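You operate a simulated robot arm through the tools that you are given. There is no shell and no other tool. Be economical: measure what you need, move in short steps, check, and stop when the job is done.

The job below is to be done with a simulated robot arm. You get a single attempt, and the scene is never put back.

JOB
Pump three strokes of lotion and two of oil into the grey dish.
Fine: lotion from the tall bottle, oil from the yellow jar; leave the dish under the jar's spout.

Only the result counts: the job must be done as asked and must still hold three seconds after the hand-in. Knocking over, shifting, dropping, spilling or breaking anything else fails it.

ROBOT AND FRAMES
A 7-joint arm with a two-finger parallel gripper, fixed in place. Base frame: the origin is at the foot of the arm, x ahead of it, y to its left, z up. Readings come in m, rad, newtons and seconds.
With the tool pointing down near the work surface it reaches from about 0.44 to 0.92 m from the base axis. Its first joint turns from -2.496 to 2.496 rad. Payload 3 kg.
The tool frame sits at the grasp point between the pads (the TCP): z along the fingers, y along the line on which they close. The tips reach 0.03 m beyond it. Largest opening 0.094 m; finger width 0.028, thickness 0.01; the body of the gripper, 0.05 by 0.096 m, starts 0.055 m behind the TCP.
Orientation is that of the tool frame in the base frame, as [roll, pitch, yaw] about the fixed x, y, z axes, in that order (R = Rz(yaw) Ry(pitch) Rx(roll)). With the fingers straight down and closing along the base's y, the tool's x points along the base's -x, its y along +y and its z along -z.

CONTROLS
- The arm moves only by the tool move_arm. Its argument "plan" is a list that holds one entry, the list of rows, each a list of 7 numbers: the shift along the tool's x, y, z in units of 500 mm (1.0 is 500 mm), then the turn, a rotation vector about the tool's x, y, z in units of 45 degrees (1.0 is 45 degrees), then the finger opening in m, from 0 to 0.094. In form: [[[tx, ty, tz, ax, ay, az, jaw], ...]]. A call has 1 to 8 rows; each row is the pose to reach, as a shift and turn from the pose commanded when the call began, along the tool's axes at that moment. A call with a number of a shift or a turn outside -1 to 1 is refused whole. Each row takes 0.2 s and may step no farther than 0.05 m and 0.15 rad from the row before; otherwise, or with a gripper value out of range, the whole call is refused. Where a pose cannot be reached the arm comes as near as it can. A force on the tool above 40 N (or 10 N above the force at the start of the call, whichever is more), or a blocked arm, ends the call early, and 0.2 s more pass. Each finger travels about 0.072 m/s and halts on what it meets, pressing with about 40 N; the grip force reading is that of the motor and also rises with nothing between the fingers. The clock runs only during rows and for 0.2 s after the last one: add rows that repeat a pose to give the fingers time. The reply holds the time, the measured pose of the TCP, the force on the tool along the base axes, the opening and the grip force, in the units named above and with some noise, with the torque about the TCP (base axes, N m) and any sound that the robot's microphone picked up.
- Cameras (640 x 400 px; columns grow to the right, rows downward): "scene" is fixed at [0.0506, 0.4997, 1.2192]; the picture's right is [-0.61, -0.79, 0.00], its down [-0.32, 0.25, -0.91] and it looks along [0.73, -0.55, -0.41] (base axes); focal length 361 px, centre (320, 200). "wrist" rides on the gripper at [0.076, 0.014, -0.102] in the tool frame; the picture's right is [-0.18, 0.98, 0.00], its down [-0.75, -0.14, -0.64] and it looks along [-0.63, -0.12, 0.77] (tool axes); focal length 243 px, centre (320, 200).
- capture(camera): a new picture of that camera. The clock stands still meanwhile.
- measure_at(camera, pixels): for up to 12 pixels [column, row] of the newest picture of that camera ("zoom" is the newest enlarged one), the place [x, y, z] in the base frame of the surface seen there, good to about 0.002 m. The clock stands still meanwhile.
- zoom(camera, box): a new picture of the part [left, top, right, bottom] of that camera's present view, enlarged. The clock stands still meanwhile.
- close_job(): hands the job in; it is judged then, once.

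Go step by step. Measure first, check grasps and placings, and put right what went wrong. The budget is 80 turns and 34 pictures, counting those below and the enlarged ones. Unless the task says otherwise, let go and move clear before handing in, and close with one line.

The tools are called after "Request:" as name(argument=value, ...) on one line, values as JSON. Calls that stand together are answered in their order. move_arm: Moves the arm, as the interface text tells. Its arguments: {"type":"object","properties":{"plan":{"type":"array","items":{"type":"array","items":{"type":"array","items":{"type":"number"}}}}},"required":["plan"]} The other tools are called the same way: capture (camera) takes a picture; measure_at (camera, pixels) gives the place of the surface under pixels of a picture; zoom (camera, box) takes an enlarged picture of a part of a camera's view; close_job () hands the job in.

At the start:

```text
t: 0.0
ee_pos: [0.5614, 0.2925, 0.9616]
ee_rot: [-3.141, -0.001, 3.141]
wrist_force: [0.1, -0.3, -0.1]
torque: [0.0, -0.06, -0.04]
width: 0.0939
gripper_force: 0.0
```

scene: 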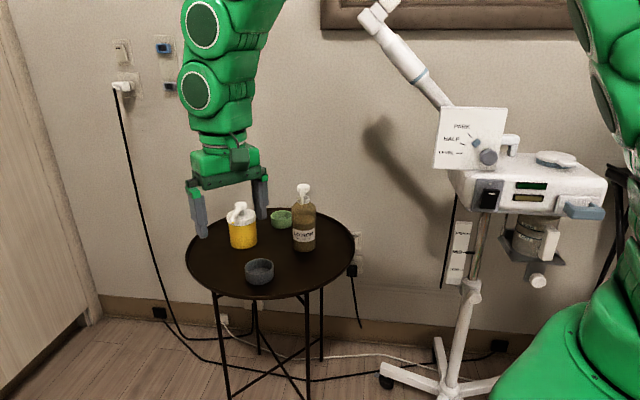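
wrist: 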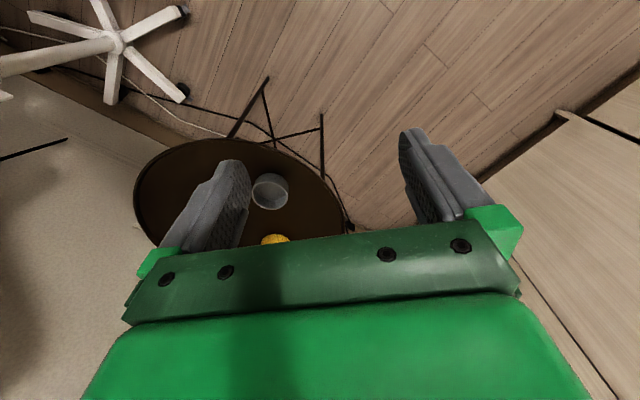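

The scene picture shows a table with the yellow jar (242,228), a tall bottle (304,225), the grey dish (260,270) and a green bowl (281,219). I'll zoom in on the tabletop to see the pumps and their spouts.

Request:
zoom(camera="scene", box=[180, 170, 360, 300])

```text
3.08 times, centred on (270, 235) of scene
```

zoom: 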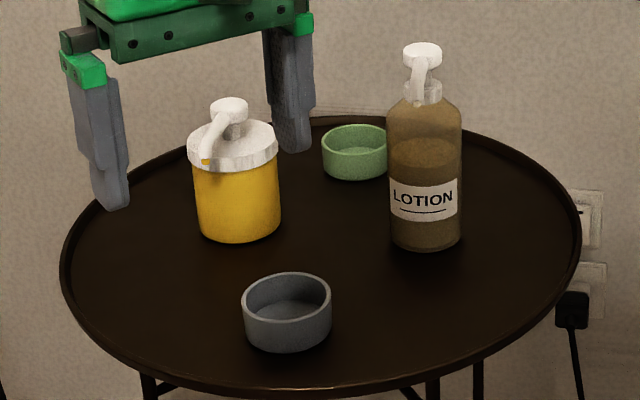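

The zoom shows the lotion head at (422,52) with its spout tip near (417,103), the jar head at (229,107) with its tip near (206,160), and the dish around (287,310). I'll measure these points.

Request:
measure_at(camera="zoom", pixels=[[422, 48], [417, 100], [420, 68], [229, 103], [206, 160], [215, 128], [245, 300], [328, 295], [287, 274], [287, 325], [287, 308], [330, 230]])

Request:
measure_at(camera="zoom", pixels=[[424, 245], [392, 180], [460, 180], [424, 150], [240, 240], [196, 200], [280, 200], [238, 200], [190, 145], [276, 140], [355, 175], [432, 98]])

```text
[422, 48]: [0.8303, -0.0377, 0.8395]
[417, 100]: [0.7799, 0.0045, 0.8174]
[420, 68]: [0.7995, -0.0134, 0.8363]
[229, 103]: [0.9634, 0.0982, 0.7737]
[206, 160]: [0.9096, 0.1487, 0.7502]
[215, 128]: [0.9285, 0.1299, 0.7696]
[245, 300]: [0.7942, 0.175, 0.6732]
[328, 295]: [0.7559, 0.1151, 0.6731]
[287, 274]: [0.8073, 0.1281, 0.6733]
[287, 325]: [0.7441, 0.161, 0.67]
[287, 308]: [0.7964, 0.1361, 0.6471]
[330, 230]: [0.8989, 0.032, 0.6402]
```

```text
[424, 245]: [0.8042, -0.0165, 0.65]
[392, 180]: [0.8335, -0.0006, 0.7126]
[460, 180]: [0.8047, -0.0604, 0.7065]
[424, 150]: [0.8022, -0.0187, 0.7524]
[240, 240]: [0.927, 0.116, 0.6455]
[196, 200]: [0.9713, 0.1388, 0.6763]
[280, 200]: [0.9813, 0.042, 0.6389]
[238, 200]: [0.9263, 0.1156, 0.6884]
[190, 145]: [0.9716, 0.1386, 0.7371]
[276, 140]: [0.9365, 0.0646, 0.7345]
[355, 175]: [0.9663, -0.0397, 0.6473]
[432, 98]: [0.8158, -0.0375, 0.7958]
```

The tabletop is at z≈0.64. The dish centre is about (0.776,0.1445), radius 0.036. The bottle axis is about (0.830,-0.038) and the jar axis about (0.963,0.098). Both spouts point along (-0.74,0.67), so I'll use a tilted gripper leaning away from the pumps. First I yaw 42° and approach.

Request:
move_arm(plan=[[[-0.04, -0.021, 0.037, 0, 0, 0.1555, 0.094], [-0.079, -0.042, 0.074, 0, 0, 0.311, 0.094], [-0.118, -0.063, 0.111, 0, 0, 0.4665, 0.094], [-0.158, -0.083, 0.149, 0, 0, 0.622, 0.094], [-0.198, -0.104, 0.186, 0, 0, 0.7775, 0.094], [-0.237, -0.125, 0.223, 0, 0, 0.933, 0.094]]])

```text
t: 1.4
ee_pos: [0.6799, 0.2292, 0.8489]
ee_rot: [3.141, 0.0, 2.408]
wrist_force: [-0.2, 0.5, 0.5]
torque: [-0.01, 0.0, 0.0]
width: 0.0939
gripper_force: 0.0
```

The yaw is as commanded. Now I tilt 35° and move above the dish.

Request:
move_arm(plan=[[[-0.047, 0, 0.04, 0, -0.156, 0, 0.094], [-0.094, 0.001, 0.079, 0, -0.311, 0, 0.094], [-0.142, 0.001, 0.119, 0, -0.467, 0, 0.094], [-0.189, 0.002, 0.158, 0, -0.622, 0, 0.094], [-0.236, 0.002, 0.198, 0, -0.778, 0, 0.094]]])

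Request:
capture(camera="wrist")

Request:
zoom(camera="scene", box=[180, 170, 360, 300])

```text
t: 2.6
ee_pos: [0.7683, 0.1513, 0.7508]
ee_rot: [3.141, 0.613, 2.409]
wrist_force: [-0.1, 0.1, 0.4]
torque: [0.01, 0.05, 0.01]
width: 0.0941
gripper_force: 0.1
```

```text
30 pictures are left
```

wrist: 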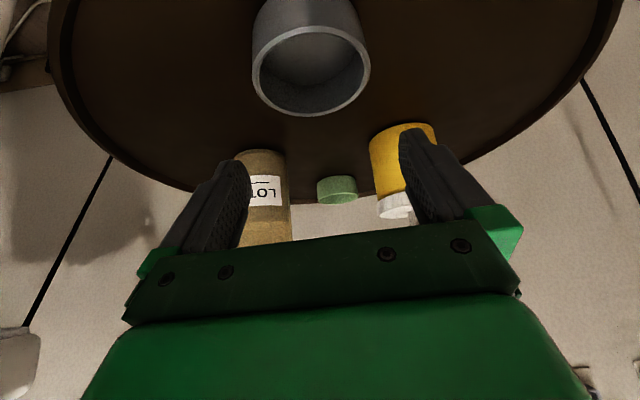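

```text
3.08 times, centred on (270, 235) of scene
```

zoom: 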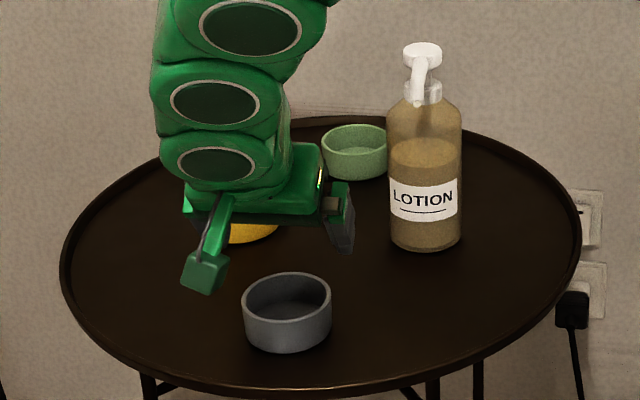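

The dish is centred between the fingers in the wrist view (dish at ~(312,70)). I'll lower vertically to z≈0.677, open.

Request:
move_arm(plan=[[[0.028, 0, 0.04, 0, 0, 0, 0.094], [0.057, 0, 0.08, 0, 0, 0, 0.094], [0.085, 0, 0.121, 0, 0, 0, 0.094]]])

Request:
zoom(camera="scene", box=[180, 170, 360, 300])

```text
t: 3.4
ee_pos: [0.7668, 0.149, 0.6762]
ee_rot: [3.14, 0.61, 2.407]
wrist_force: [0.0, 0.4, -0.3]
torque: [0.03, -0.01, 0.01]
width: 0.0937
gripper_force: 0.1
```

```text
3.08 times, centred on (270, 235) of scene
```

zoom: 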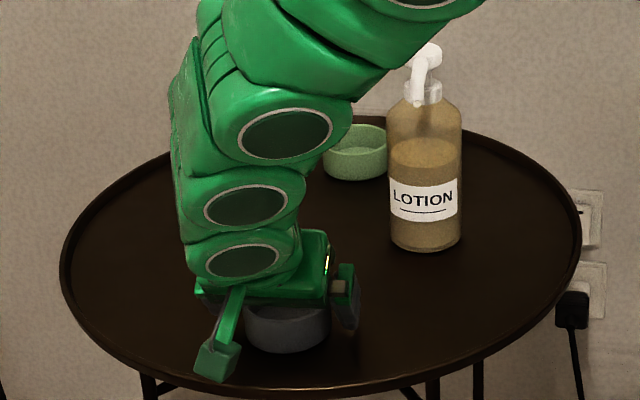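

The dish sits between the fingers and there is no contact force. I'll close on it.

Request:
move_arm(plan=[[[0, 0, 0, 0, 0, 0, 0.06], [0, 0, 0, 0, 0, 0, 0.06], [0, 0, 0, 0, 0, 0, 0.06]]])

```text
t: 4.2
ee_pos: [0.7686, 0.1499, 0.6748]
ee_rot: [-3.141, 0.611, 2.411]
wrist_force: [1.4, 0.1, 2.9]
torque: [0.03, -0.1, 0.02]
width: 0.0748
gripper_force: 40.1
```

The fingers stopped at 0.0748, which matches the dish diameter, so it is gripped. I'll lift 20 mm and carry it level toward the lotion spout.

Request:
move_arm(plan=[[[-0.023, 0, -0.033, 0, 0, 0, 0.06], [-0.051, -0.041, -0.013, 0, 0, 0, 0.06], [-0.079, -0.081, 0.006, 0, 0, 0, 0.06], [-0.107, -0.122, 0.026, 0, 0, 0, 0.06], [-0.135, -0.162, 0.045, 0, 0, 0, 0.06], [-0.163, -0.203, 0.065, 0, 0, 0, 0.06]]])

Request:
zoom(camera="scene", box=[180, 170, 360, 300])

```text
t: 5.6
ee_pos: [0.7642, 0.0173, 0.6948]
ee_rot: [3.141, 0.611, 2.411]
wrist_force: [-0.3, 0.8, -1.6]
torque: [0.01, -0.03, 0.05]
width: 0.0747
gripper_force: 40.2
```

```text
3.08 times, centred on (270, 235) of scene
```

zoom: 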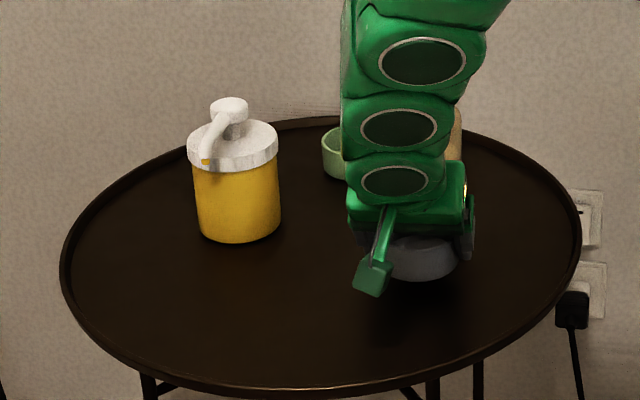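

No contact, and the dish is held level. I'll lower 20 mm and then open the fingers.

Request:
move_arm(plan=[[[0.011, 0, 0.016, 0, 0, 0, 0.06], [0.0225, 0, 0.032, 0, 0, 0, 0.06], [0.0225, 0, 0.032, 0, 0, 0, 0.06]]])

Request:
move_arm(plan=[[[0, 0, 0, 0, 0, 0, 0.094], [0, 0, 0, 0, 0, 0, 0.094]]])

```text
t: 6.4
ee_pos: [0.7641, 0.0179, 0.6756]
ee_rot: [3.14, 0.61, 2.411]
wrist_force: [0.5, -0.5, -0.9]
torque: [0.05, 0.01, 0.0]
width: 0.0748
gripper_force: 40.5
```

```text
t: 7.0
ee_pos: [0.7643, 0.0195, 0.6758]
ee_rot: [-3.141, 0.61, 2.411]
wrist_force: [0.1, 0.4, 0.6]
torque: [0.03, 0.01, -0.02]
width: 0.0939
gripper_force: 0.1
```

Released. I'll back off along the tool axis and check where the dish sits relative to the spout.

Request:
move_arm(plan=[[[0, 0, -0.06, 0, 0, 0, 0.094], [0, 0, -0.14, 0, 0, 0, 0.094], [0, 0, -0.23, 0, 0, 0, 0.094], [0, 0, -0.32, 0, 0, 0, 0.094], [0, 0, -0.41, 0, 0, 0, 0.094], [0, 0, -0.49, 0, 0, 0, 0.094]]])

Request:
capture(camera="wrist")

Request:
zoom(camera="scene", box=[180, 170, 360, 300])

```text
t: 8.4
ee_pos: [0.6591, 0.1131, 0.8806]
ee_rot: [3.141, 0.61, 2.41]
wrist_force: [-0.5, -1.0, 0.6]
torque: [0.0, 0.01, 0.02]
width: 0.0936
gripper_force: 0.0
```

```text
26 pictures are left
```

wrist: 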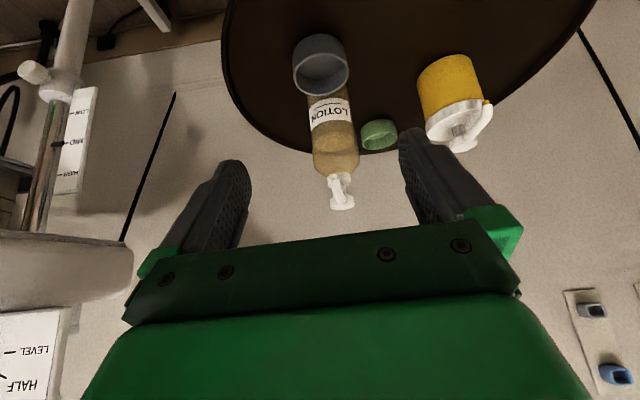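

```text
3.08 times, centred on (270, 235) of scene
```

zoom: 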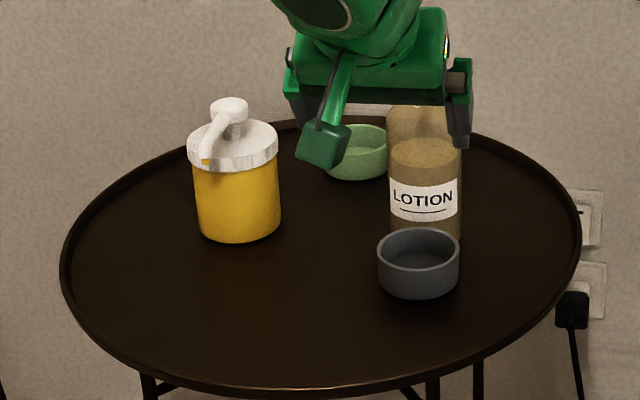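

The dish stands in front of the bottle at zoom (418,262). I'll measure its rim, and the spout from the wrist view near (333,180).

Request:
measure_at(camera="zoom", pixels=[[380, 253], [457, 250], [418, 232], [418, 284]])

Request:
measure_at(camera="wrist", pixels=[[333, 177], [334, 183], [338, 192], [341, 203], [458, 55], [470, 132], [487, 103], [480, 125]])

```text
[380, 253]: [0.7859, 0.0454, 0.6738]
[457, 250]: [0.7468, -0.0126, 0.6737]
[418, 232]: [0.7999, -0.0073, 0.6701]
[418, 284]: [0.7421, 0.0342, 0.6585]
```

```text
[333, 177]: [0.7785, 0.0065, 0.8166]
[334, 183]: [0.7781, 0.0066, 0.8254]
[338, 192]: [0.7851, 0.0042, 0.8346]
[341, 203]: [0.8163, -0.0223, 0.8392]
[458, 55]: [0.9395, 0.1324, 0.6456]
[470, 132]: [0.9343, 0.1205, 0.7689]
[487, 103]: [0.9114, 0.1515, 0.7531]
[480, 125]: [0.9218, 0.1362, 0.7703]
```

The dish centre is ≈(0.769,0.015), about 11 mm beyond the spout tip (0.778,0.0065), so the drip will land well inside. I'll bring the tool upright, close the fingers and rise.

Request:
move_arm(plan=[[[-0.04, 0, -0.001, 0, 0.156, 0, 0.0], [-0.08, 0.001, -0.002, 0, 0.311, 0, 0.0], [-0.12, 0.002, -0.003, 0, 0.467, 0, 0.0], [-0.16, 0.002, -0.004, 0, 0.622, 0, 0.0], [-0.2, 0.003, -0.004, 0, 0.778, 0, 0.0]]])

```text
t: 9.6
ee_pos: [0.7206, 0.0606, 0.9371]
ee_rot: [3.139, 0.0, 2.411]
wrist_force: [-0.7, -0.6, -0.3]
torque: [0.0, 0.01, -0.01]
width: 0.0
gripper_force: 33.0
```

The tool is upright with the fingers closed. I'll move over the lotion pump head with the tips about 20 mm above it.

Request:
move_arm(plan=[[[-0.08, 0, 0, 0, 0, 0, 0], [-0.16, 0, 0, 0, 0, 0, 0], [-0.23, 0, 0.02, 0, 0, 0, 0], [-0.296, 0, 0.06, 0, 0, 0, 0], [-0.296, 0, 0.094, 0, 0, 0, 0]]])

Request:
zoom(camera="scene", box=[250, 150, 350, 250])

```text
t: 10.8
ee_pos: [0.8289, -0.0392, 0.8888]
ee_rot: [3.142, 0.003, 2.412]
wrist_force: [-0.6, -0.1, -0.2]
torque: [-0.02, 0.01, 0.0]
width: 0.0
gripper_force: 33.1
```

```text
4.00 times, centred on (300, 200) of scene
```

zoom: 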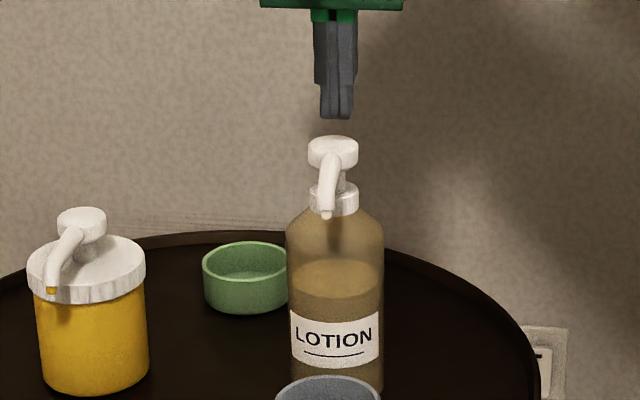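

The fingers are centred over the head (zoom 335,145). I'll press down gradually and watch the force.

Request:
move_arm(plan=[[[0, 0, 0.03, 0, 0, 0, 0], [0, 0, 0.04, 0, 0, 0, 0], [0, 0, 0.046, 0, 0, 0, 0], [0, 0, 0.052, 0, 0, 0, 0], [0, 0, 0.058, 0, 0, 0, 0]]])

```text
t: 12.0
ee_pos: [0.8296, -0.0389, 0.8609]
ee_rot: [3.14, 0.001, 2.409]
wrist_force: [-1.5, -0.5, 2.1]
torque: [0.02, 0.03, 0.0]
width: 0.0
gripper_force: 32.9
```

The force is about 2 N, so the head is moving against a soft spring. I'll keep pressing.

Request:
move_arm(plan=[[[0, 0, 0.006, 0, 0, 0, 0], [0, 0, 0.012, 0, 0, 0, 0], [0, 0, 0.018, 0, 0, 0, 0], [0, 0, 0.024, 0, 0, 0, 0]]])

```text
t: 13.0
ee_pos: [0.8313, -0.0404, 0.8517]
ee_rot: [3.14, 0.003, 2.41]
wrist_force: [-5.2, -1.8, 37.1]
torque: [0.02, 0.28, 0.04]
width: 0.0
gripper_force: 33.2
```

The pump bottomed out (37 N at TCP z 0.852). I'll rise clear and check the dish.

Request:
move_arm(plan=[[[0, 0, -0.02, 0, 0, 0, 0], [0, 0, -0.05, 0, 0, 0, 0], [0, 0, -0.075, 0, 0, 0, 0], [0, 0, -0.075, 0, 0, 0, 0], [0, 0, -0.075, 0, 0, 0, 0]]])

Request:
zoom(camera="scene", box=[250, 160, 350, 260])

```text
t: 14.2
ee_pos: [0.8301, -0.0382, 0.8864]
ee_rot: [-3.142, -0.001, 2.411]
wrist_force: [-0.2, 0.3, -0.5]
torque: [-0.01, 0.01, 0.03]
width: 0.0
gripper_force: 33.6
```

```text
4.00 times, centred on (300, 210) of scene
```

zoom: 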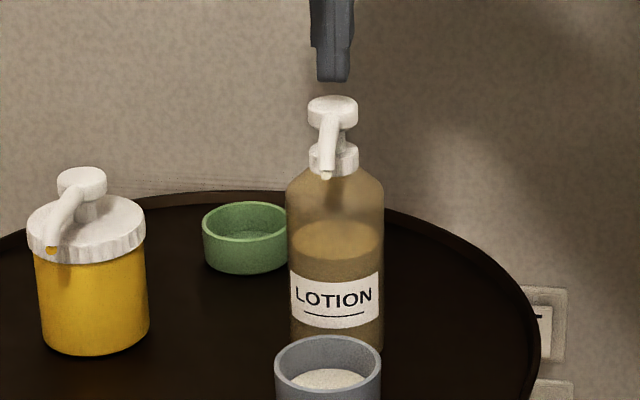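

There is lotion in the dish (zoom 330,380) and the head has come back up, so that is stroke 1. Now stroke 2.

Request:
move_arm(plan=[[[0, 0, 0.03, 0, 0, 0, 0], [0, 0, 0.044, 0, 0, 0, 0], [0, 0, 0.054, 0, 0, 0, 0], [0, 0, 0.062, 0, 0, 0, 0], [0, 0, 0.069, 0, 0, 0, 0], [0, 0, 0.075, 0, 0, 0, 0]]])

Request:
move_arm(plan=[[[0, 0, -0.02, 0, 0, 0, 0], [0, 0, -0.05, 0, 0, 0, 0], [0, 0, -0.075, 0, 0, 0, 0], [0, 0, -0.075, 0, 0, 0, 0], [0, 0, -0.075, 0, 0, 0, 0]]])

Request:
zoom(camera="scene", box=[250, 160, 350, 260])

```text
t: 15.8
ee_pos: [0.8324, -0.0383, 0.8551]
ee_rot: [3.136, 0.008, 2.41]
wrist_force: [-2.8, 1.9, 21.3]
torque: [0.12, 0.33, 0.03]
width: 0.0
gripper_force: 32.9
stopped in row 6: the force on the tool passed its limit at 41 N (the readings are from after the stop); the commanded pose is now the measured one
```

```text
t: 17.0
ee_pos: [0.8317, -0.0392, 0.8886]
ee_rot: [3.14, 0.003, 2.408]
wrist_force: [0.6, -0.3, -1.1]
torque: [0.02, -0.02, -0.02]
width: 0.0
gripper_force: 33.8
```

```text
4.00 times, centred on (300, 210) of scene
```

zoom: 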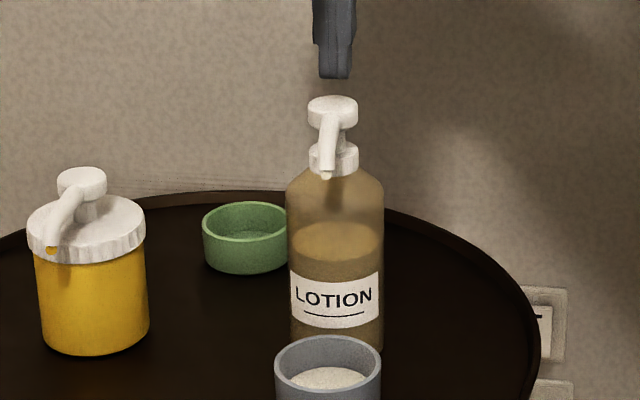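

The press bottomed at 41 N and the head returned. I'll measure the lotion level, to compare it after the next stroke.

Request:
measure_at(camera="zoom", pixels=[[325, 375], [330, 382], [335, 390], [345, 380], [315, 385]])

```text
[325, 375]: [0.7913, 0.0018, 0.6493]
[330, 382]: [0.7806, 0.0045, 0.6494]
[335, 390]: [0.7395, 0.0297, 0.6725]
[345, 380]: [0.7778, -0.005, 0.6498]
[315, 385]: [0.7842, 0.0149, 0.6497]
```

The lotion surface is at z≈0.6496. Now stroke 3.

Request:
move_arm(plan=[[[0, 0, 0.034, 0, 0, 0, 0], [0, 0, 0.048, 0, 0, 0, 0], [0, 0, 0.058, 0, 0, 0, 0], [0, 0, 0.066, 0, 0, 0, 0], [0, 0, 0.073, 0, 0, 0, 0], [0, 0, 0.079, 0, 0, 0, 0]]])

Request:
move_arm(plan=[[[0, 0, -0.02, 0, 0, 0, 0], [0, 0, -0.05, 0, 0, 0, 0], [0, 0, -0.08, 0, 0, 0, 0], [0, 0, -0.11, 0, 0, 0, 0], [0, 0, -0.14, 0, 0, 0, 0]]])

Request:
zoom(camera="scene", box=[250, 160, 350, 260])

Request:
measure_at(camera="zoom", pixels=[[325, 375], [330, 382], [345, 380], [315, 385], [335, 378]])

```text
t: 18.4
ee_pos: [0.8342, -0.0386, 0.855]
ee_rot: [3.133, 0.01, 2.409]
wrist_force: [-5.2, -0.3, 21.3]
torque: [0.12, 0.22, 0.01]
width: 0.0
gripper_force: 32.6
stopped in row 6: the force on the tool passed its limit at 42 N (the readings are from after the stop); the commanded pose is now the measured one
```

```text
t: 19.6
ee_pos: [0.8317, -0.039, 0.9199]
ee_rot: [3.139, 0.006, 2.409]
wrist_force: [-0.5, 0.0, 0.1]
torque: [-0.01, 0.0, 0.02]
width: 0.0
gripper_force: 32.6
```

```text
4.00 times, centred on (300, 210) of scene
```

zoom: 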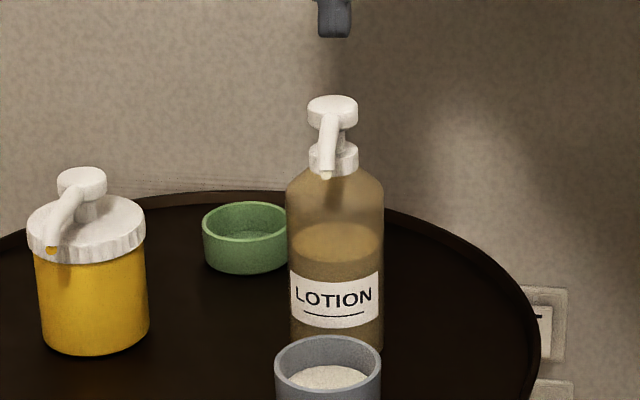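

```text
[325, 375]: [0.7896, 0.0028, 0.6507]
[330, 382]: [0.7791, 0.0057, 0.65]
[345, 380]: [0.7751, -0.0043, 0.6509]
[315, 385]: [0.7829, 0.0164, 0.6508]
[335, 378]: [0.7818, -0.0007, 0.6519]
```

The level rose another ~1.2 mm, consistent with three strokes. I'll go back outward and then tilt again to re-grasp the dish.

Request:
move_arm(plan=[[[0.075, 0, -0.01, 0, 0, 0, 0], [0.15, 0, -0.02, 0, 0, 0, 0], [0.225, 0, -0.03, 0, 0, 0, 0.03], [0.298, 0, -0.034, 0, 0, 0, 0.06]]])

```text
t: 20.6
ee_pos: [0.7204, 0.0591, 0.9369]
ee_rot: [3.139, 0.006, 2.408]
wrist_force: [0.3, 0.6, -1.0]
torque: [-0.01, 0.01, 0.04]
width: 0.06
gripper_force: 0.0
```

The tool is at the retreat point. Now the tilt and return to the pre-grasp line.

Request:
move_arm(plan=[[[0.033, -0.001, 0.0225, 0, -0.154, 0, 0.094], [0.065, -0.001, 0.045, 0, -0.308, 0, 0.094], [0.098, -0.002, 0.0676, 0, -0.462, 0, 0.094], [0.13, -0.003, 0.09, 0, -0.616, 0, 0.094], [0.163, -0.003, 0.1126, 0, -0.77, 0, 0.094]]])

```text
t: 21.8
ee_pos: [0.6599, 0.1125, 0.8803]
ee_rot: [3.135, 0.611, 2.405]
wrist_force: [1.0, 0.8, 0.1]
torque: [-0.01, 0.0, 0.02]
width: 0.0939
gripper_force: 0.0
```

This matches the retreat point to within 1 mm. I'll advance along the tool axis to straddle the dish, then close.

Request:
move_arm(plan=[[[0, 0, 0.09, 0, 0, 0, 0.094], [0, 0, 0.18, 0, 0, 0, 0.094], [0, 0, 0.27, 0, 0, 0, 0.094], [0, 0, 0.35, 0, 0, 0, 0.094], [0, 0, 0.42, 0, 0, 0, 0.094], [0, 0, 0.46, 0, 0, 0, 0.094], [0, 0, 0.485, 0, 0, 0, 0.094]]])

Request:
move_arm(plan=[[[0, 0, 0, 0, 0, 0, 0.06], [0, 0, 0, 0, 0, 0, 0.06], [0, 0, 0, 0, 0, 0, 0.06]]])

```text
t: 23.4
ee_pos: [0.7641, 0.0227, 0.6832]
ee_rot: [3.133, 0.61, 2.405]
wrist_force: [0.7, 0.2, 0.1]
torque: [-0.02, 0.02, 0.04]
width: 0.094
gripper_force: 0.0
```

```text
t: 24.2
ee_pos: [0.764, 0.0238, 0.6814]
ee_rot: [3.136, 0.612, 2.406]
wrist_force: [-0.3, 0.7, -0.2]
torque: [0.02, -0.04, 0.0]
width: 0.0748
gripper_force: 39.9
```

The dish is gripped again at 0.0748. I'll lift 20 mm and carry it, swung 30 mm outward, to just in front of the jar spout.

Request:
move_arm(plan=[[[-0.023, 0, -0.033, 0, 0, 0, 0.06], [0.002, 0.05, -0.05, 0, 0, 0, 0.06], [0.026, 0.115, -0.067, 0, 0, 0, 0.06], [0.026, 0.185, -0.067, 0, 0, 0, 0.06], [0.026, 0.255, -0.067, 0, 0, 0, 0.06], [0.026, 0.32, -0.067, 0, 0, 0, 0.06], [0.026, 0.384, -0.067, 0, 0, 0, 0.06], [0.026, 0.384, -0.067, 0, 0, 0, 0.06]]])

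Request:
zoom(camera="scene", box=[180, 170, 360, 300])

Request:
capture(camera="wrist")

```text
t: 26.0
ee_pos: [0.8706, 0.1833, 0.704]
ee_rot: [3.137, 0.61, 2.406]
wrist_force: [0.2, -0.8, -1.1]
torque: [0.01, 0.01, 0.05]
width: 0.0751
gripper_force: 40.0
```

```text
3.08 times, centred on (270, 235) of scene
```

zoom: 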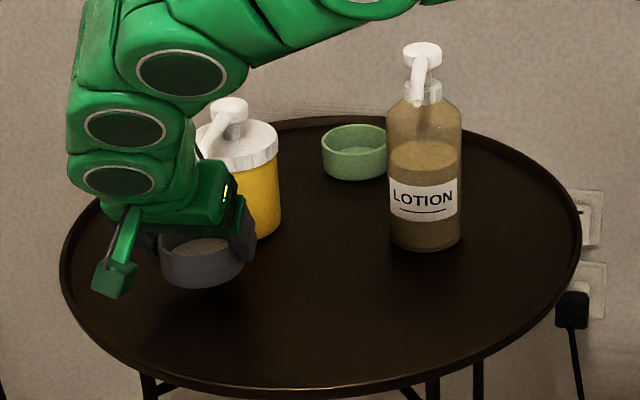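

```text
19 pictures are left
```

wrist: 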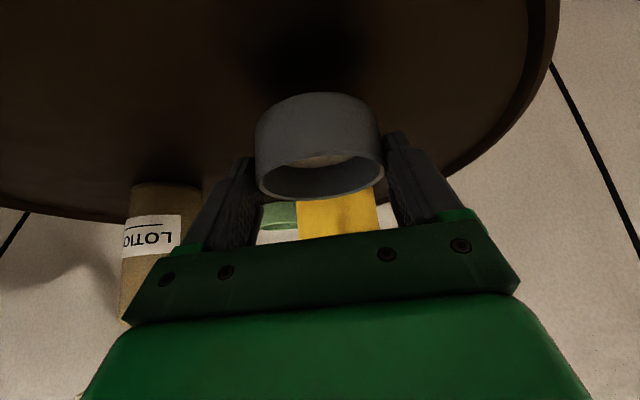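

The dish is held level in front of the jar, with the jar visible beyond it at wrist (340,215). I'll move 31 mm inward, then lower it to the table.

Request:
move_arm(plan=[[[-0.017, 0.001, 0.012, 0, 0, 0, 0.06], [-0.034, 0.003, 0.024, 0, 0, 0, 0.06], [-0.051, 0.004, 0.036, 0, 0, 0, 0.06], [-0.039, 0.004, 0.053, 0, 0, 0, 0.06], [-0.028, 0.004, 0.069, 0, 0, 0, 0.06], [-0.028, 0.004, 0.069, 0, 0, 0, 0.06]]])

Request:
zoom(camera="scene", box=[190, 180, 290, 280])

```text
t: 27.4
ee_pos: [0.8974, 0.165, 0.6811]
ee_rot: [3.133, 0.612, 2.406]
wrist_force: [-2.4, 1.4, 5.9]
torque: [-0.01, 0.04, 0.02]
width: 0.0749
gripper_force: 39.8
```

```text
4.00 times, centred on (240, 230) of scene
```

zoom: 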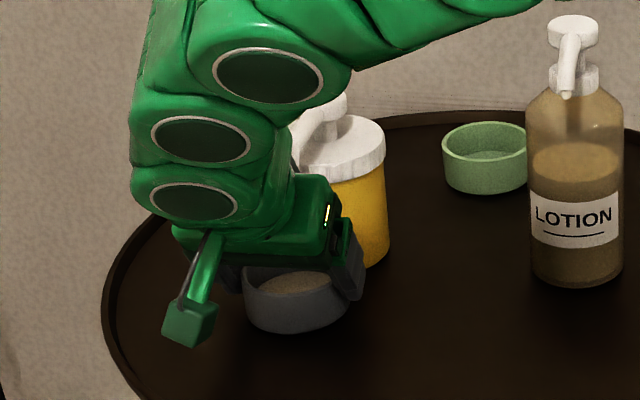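

The dish is on the table (5.9 N upward). I'll open the fingers, then back off along the tool axis.

Request:
move_arm(plan=[[[0, 0, 0, 0, 0, 0, 0.094], [0, 0, 0, 0, 0, 0, 0.094], [0, 0, 0, 0, 0, 0, 0.094]]])

Request:
move_arm(plan=[[[0, 0, -0.04, 0, 0, 0, 0.094], [0, 0, -0.1, 0, 0, 0, 0.094], [0, 0, -0.18, 0, 0, 0, 0.094], [0, 0, -0.26, 0, 0, 0, 0.094], [0, 0, -0.34, 0, 0, 0, 0.094], [0, 0, -0.42, 0, 0, 0, 0.094], [0, 0, -0.46, 0, 0, 0, 0.094]]])

Request:
capture(camera="wrist")

Request:
zoom(camera="scene", box=[190, 180, 290, 280])

```text
t: 28.2
ee_pos: [0.8978, 0.1647, 0.6817]
ee_rot: [3.135, 0.611, 2.407]
wrist_force: [-0.2, -0.4, 0.2]
torque: [0.01, 0.01, -0.02]
width: 0.0939
gripper_force: 0.1
```

```text
t: 29.8
ee_pos: [0.7958, 0.2509, 0.8711]
ee_rot: [3.136, 0.611, 2.408]
wrist_force: [-0.6, 0.6, -0.7]
torque: [-0.04, 0.01, 0.01]
width: 0.094
gripper_force: 0.0
```

```text
17 pictures are left
```

wrist: 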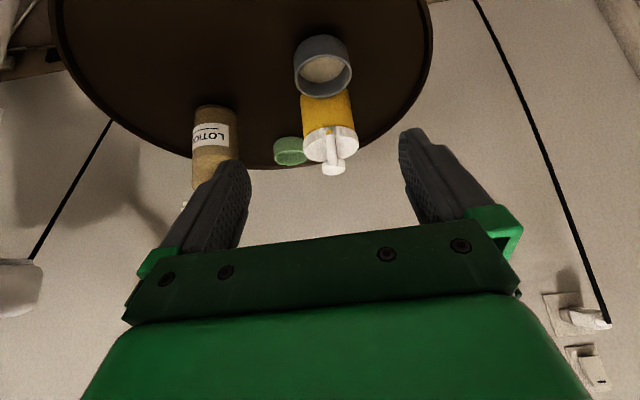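

```text
4.00 times, centred on (240, 230) of scene
```

zoom: 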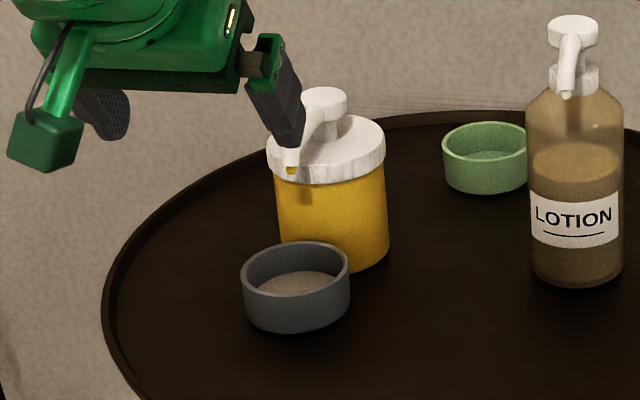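

Released cleanly, with the dish at zoom (295,285) and the spout tip at about (291,172). I'll measure the rim, tip and pump head.

Request:
measure_at(camera="zoom", pixels=[[244, 272], [347, 267], [294, 244], [296, 305], [291, 172], [325, 98], [385, 150], [310, 220]])

Request:
measure_at(camera="wrist", pixels=[[328, 128], [328, 131], [331, 150], [334, 167], [325, 100], [325, 112]])

```text
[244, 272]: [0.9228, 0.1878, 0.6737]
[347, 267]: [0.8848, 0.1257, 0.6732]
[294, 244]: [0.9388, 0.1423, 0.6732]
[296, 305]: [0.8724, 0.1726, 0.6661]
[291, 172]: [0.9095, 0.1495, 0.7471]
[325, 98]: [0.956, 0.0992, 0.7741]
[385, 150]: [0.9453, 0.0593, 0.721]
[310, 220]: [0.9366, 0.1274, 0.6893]
```

```text
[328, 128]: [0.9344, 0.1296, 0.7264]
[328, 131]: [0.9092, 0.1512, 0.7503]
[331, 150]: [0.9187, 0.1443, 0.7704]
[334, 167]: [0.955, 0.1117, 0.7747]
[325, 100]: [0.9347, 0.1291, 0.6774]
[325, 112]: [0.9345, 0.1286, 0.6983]
```

The dish is centred at ≈(0.905,0.157), with the tip over it at (0.910,0.150). The jar head is near (0.961,0.099,0.774), far out, so I'll keep the tilt and bring the closed fingertips above the head.

Request:
move_arm(plan=[[[-0.06, -0.001, 0.042, 0, 0, 0, 0], [-0.12, -0.002, 0.084, 0, 0, 0, 0], [-0.18, -0.003, 0.126, 0, 0, 0, 0], [-0.24, -0.003, 0.168, 0, 0, 0, 0], [-0.3, -0.004, 0.21, 0, 0, 0, 0], [-0.358, -0.005, 0.251, 0, 0, 0, 0], [-0.33, -0.005, 0.291, 0, 0, 0, 0], [-0.301, -0.005, 0.332, 0, 0, 0, 0]]])

Request:
zoom(camera="scene", box=[190, 170, 290, 270])

```text
t: 31.6
ee_pos: [0.9595, 0.0985, 0.8213]
ee_rot: [3.137, 0.612, 2.408]
wrist_force: [0.0, 0.2, 0.6]
torque: [0.02, 0.01, 0.0]
width: 0.0002
gripper_force: 32.9
```

```text
4.00 times, centred on (240, 220) of scene
```

zoom: 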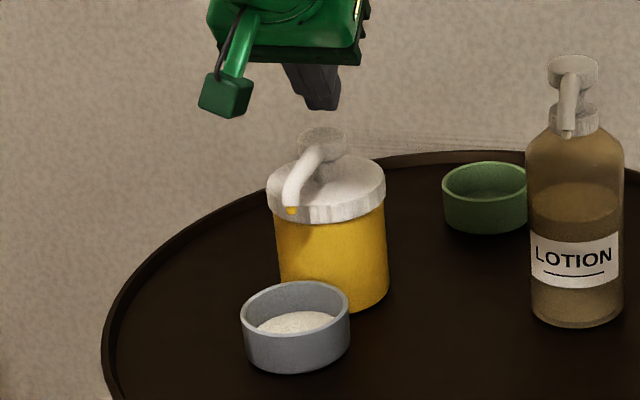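

The tips are about 15 mm above the head and 4–5 mm too far inward. I'll correct that while pressing down gradually.

Request:
move_arm(plan=[[[0.0204, 0, 0.0151, 0, 0, 0, 0], [0.025, 0, 0.0216, 0, 0, 0, 0], [0.0296, 0, 0.0282, 0, 0, 0, 0], [0.0342, 0, 0.0348, 0, 0, 0, 0], [0.0377, 0, 0.0397, 0, 0, 0, 0]]])

```text
t: 32.8
ee_pos: [0.9545, 0.1082, 0.7935]
ee_rot: [3.138, 0.611, 2.406]
wrist_force: [0.1, -0.3, 3.1]
torque: [-0.03, -0.01, 0.01]
width: 0.0
gripper_force: 33.3
```

There is a 3 N spring force, so the head is travelling. I'll continue to the bottom.

Request:
move_arm(plan=[[[0.0035, 0, 0.0049, 0, 0, 0, 0], [0.0069, 0, 0.0098, 0, 0, 0, 0], [0.0104, 0, 0.0148, 0, 0, 0, 0], [0.0138, 0, 0.0197, 0, 0, 0, 0], [0.0173, 0, 0.0246, 0, 0, 0, 0]]])

```text
t: 33.7
ee_pos: [0.9574, 0.1079, 0.7924]
ee_rot: [3.129, 0.62, 2.403]
wrist_force: [-0.4, -3.9, 20.9]
torque: [0.31, 0.66, -0.07]
width: 0.0
gripper_force: 32.5
stopped in row 4: the force on the tool passed its limit at 43 N (the readings are from after the stop); the commanded pose is now the measured one
```

The pump bottomed at 43 N. I'll release straight up and check.

Request:
move_arm(plan=[[[-0.0115, 0, -0.0164, 0, 0, 0, 0], [-0.023, 0, -0.033, 0, 0, 0, 0], [-0.0402, 0, -0.0573, 0, 0, 0, 0], [-0.0402, 0, -0.0573, 0, 0, 0, 0], [-0.0402, 0, -0.0573, 0, 0, 0, 0]]])

Request:
zoom(camera="scene", box=[190, 170, 290, 270])

```text
t: 34.9
ee_pos: [0.9582, 0.1061, 0.8229]
ee_rot: [3.133, 0.614, 2.404]
wrist_force: [-1.0, -0.7, -0.3]
torque: [0.02, 0.0, -0.02]
width: 0.0
gripper_force: 33.1
```

```text
4.00 times, centred on (240, 220) of scene
```

zoom: 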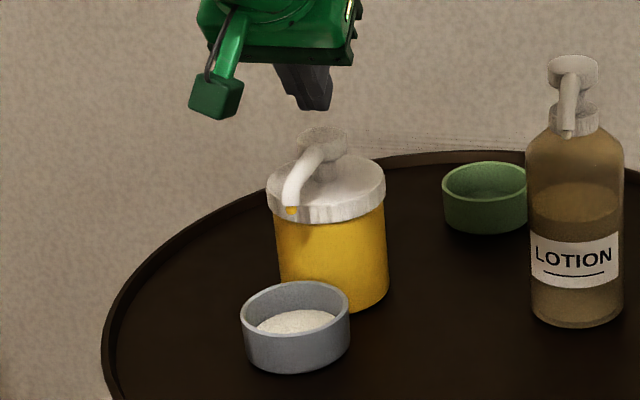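

The head has come back up, but no yellow is obvious in the dish at (297,320). I'll zoom in more to check whether oil was dispensed.

Request:
zoom(camera="scene", box=[240, 195, 290, 265])

Request:
measure_at(camera="zoom", pixels=[[320, 300], [320, 290], [330, 310]])

```text
5.71 times, centred on (265, 230) of scene
```

zoom: 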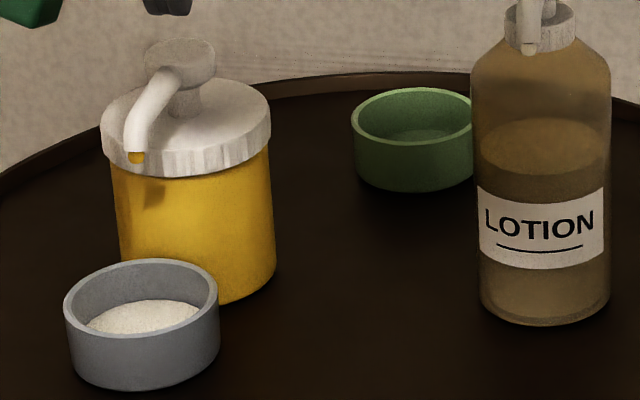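

```text
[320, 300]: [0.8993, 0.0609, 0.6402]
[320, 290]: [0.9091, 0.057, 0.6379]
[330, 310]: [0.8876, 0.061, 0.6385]
```

I'll read the level at the contents themselves.

Request:
measure_at(camera="zoom", pixels=[[140, 310], [150, 318], [130, 320], [160, 312], [145, 325], [120, 315]])

```text
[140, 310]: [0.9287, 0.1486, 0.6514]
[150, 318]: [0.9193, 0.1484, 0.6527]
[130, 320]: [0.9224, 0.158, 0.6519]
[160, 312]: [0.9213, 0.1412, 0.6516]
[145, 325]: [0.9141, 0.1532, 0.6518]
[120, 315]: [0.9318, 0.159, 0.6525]
```

The level is now ≈0.652, against ≈0.651 before, the same increment as earlier strokes, so the oil went in and is simply drawn as one mixture. Now the second oil stroke.

Request:
move_arm(plan=[[[0.0161, 0, 0.0229, 0, 0, 0, 0], [0.023, 0, 0.0328, 0, 0, 0, 0], [0.0287, 0, 0.041, 0, 0, 0, 0], [0.0333, 0, 0.0475, 0, 0, 0, 0], [0.0367, 0, 0.0524, 0, 0, 0, 0], [0.0402, 0, 0.0573, 0, 0, 0, 0], [0.0436, 0, 0.0622, 0, 0, 0, 0], [0.047, 0, 0.0672, 0, 0, 0, 0]]])

Request:
move_arm(plan=[[[-0.0115, 0, -0.0164, 0, 0, 0, 0], [-0.023, 0, -0.033, 0, 0, 0, 0], [-0.0402, 0, -0.0573, 0, 0, 0, 0], [-0.0574, 0, -0.082, 0, 0, 0, 0], [-0.08, 0, -0.115, 0, 0, 0, 0], [-0.08, 0, -0.115, 0, 0, 0, 0]]])

Request:
zoom(camera="scene", box=[240, 195, 290, 265])

Request:
measure_at(camera="zoom", pixels=[[140, 310], [150, 318], [130, 320], [160, 312], [145, 325], [120, 315]])

```text
t: 36.6
ee_pos: [0.9594, 0.1074, 0.7919]
ee_rot: [3.126, 0.624, 2.404]
wrist_force: [-1.3, -1.1, 18.7]
torque: [0.25, 0.56, -0.08]
width: 0.0
gripper_force: 33.1
stopped in row 8: the force on the tool passed its limit at 43 N (the readings are from after the stop); the commanded pose is now the measured one
```

```text
t: 38.0
ee_pos: [0.9555, 0.1078, 0.8558]
ee_rot: [3.131, 0.617, 2.406]
wrist_force: [-0.3, -0.6, 0.9]
torque: [0.03, 0.04, 0.01]
width: 0.0
gripper_force: 33.1
```

```text
5.71 times, centred on (265, 230) of scene
```

zoom: 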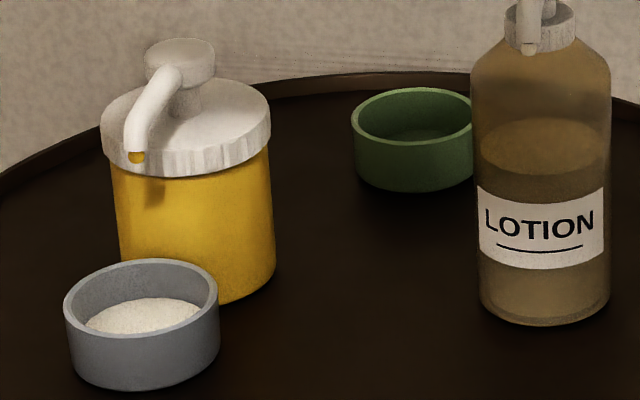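

```text
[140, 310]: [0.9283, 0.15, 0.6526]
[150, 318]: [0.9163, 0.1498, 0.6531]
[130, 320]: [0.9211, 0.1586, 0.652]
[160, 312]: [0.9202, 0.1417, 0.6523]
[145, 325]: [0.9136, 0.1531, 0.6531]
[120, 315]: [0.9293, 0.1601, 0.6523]
```

The level rose again (≈0.6526) and the head is back up, with the dish still under the spout and nothing moved. I'll move the arm clear up and back.

Request:
move_arm(plan=[[[0, 0, -0.08, 0, 0, 0, 0], [0, 0, -0.16, 0, 0, 0, 0], [0, 0, -0.24, 0, 0, 0, 0], [0, 0, -0.32, 0, 0, 0, 0], [0, 0, -0.32, 0, 0, 0, 0]]])

Request:
capture(camera="scene")

```text
t: 39.2
ee_pos: [0.8837, 0.1701, 0.988]
ee_rot: [3.131, 0.618, 2.405]
wrist_force: [-0.3, -0.4, -0.9]
torque: [0.04, -0.02, -0.03]
width: 0.0
gripper_force: 32.8
```

```text
11 pictures are left
```

scene: 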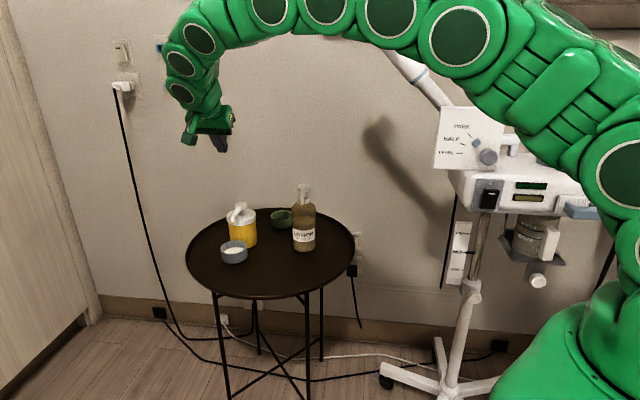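

The arm is clear, the dish (234,251) is under the jar's spout, and everything else stands where it was. I'll hand in.

Request:
close_job()

```text
The job is handed in.
```

I pumped three strokes of lotion and two of oil into the grey dish and left it under the jar's spout; the oil never showed as yellow, so I judged those two strokes by the dish level rising (about 1.1 mm, then 0.6 mm).
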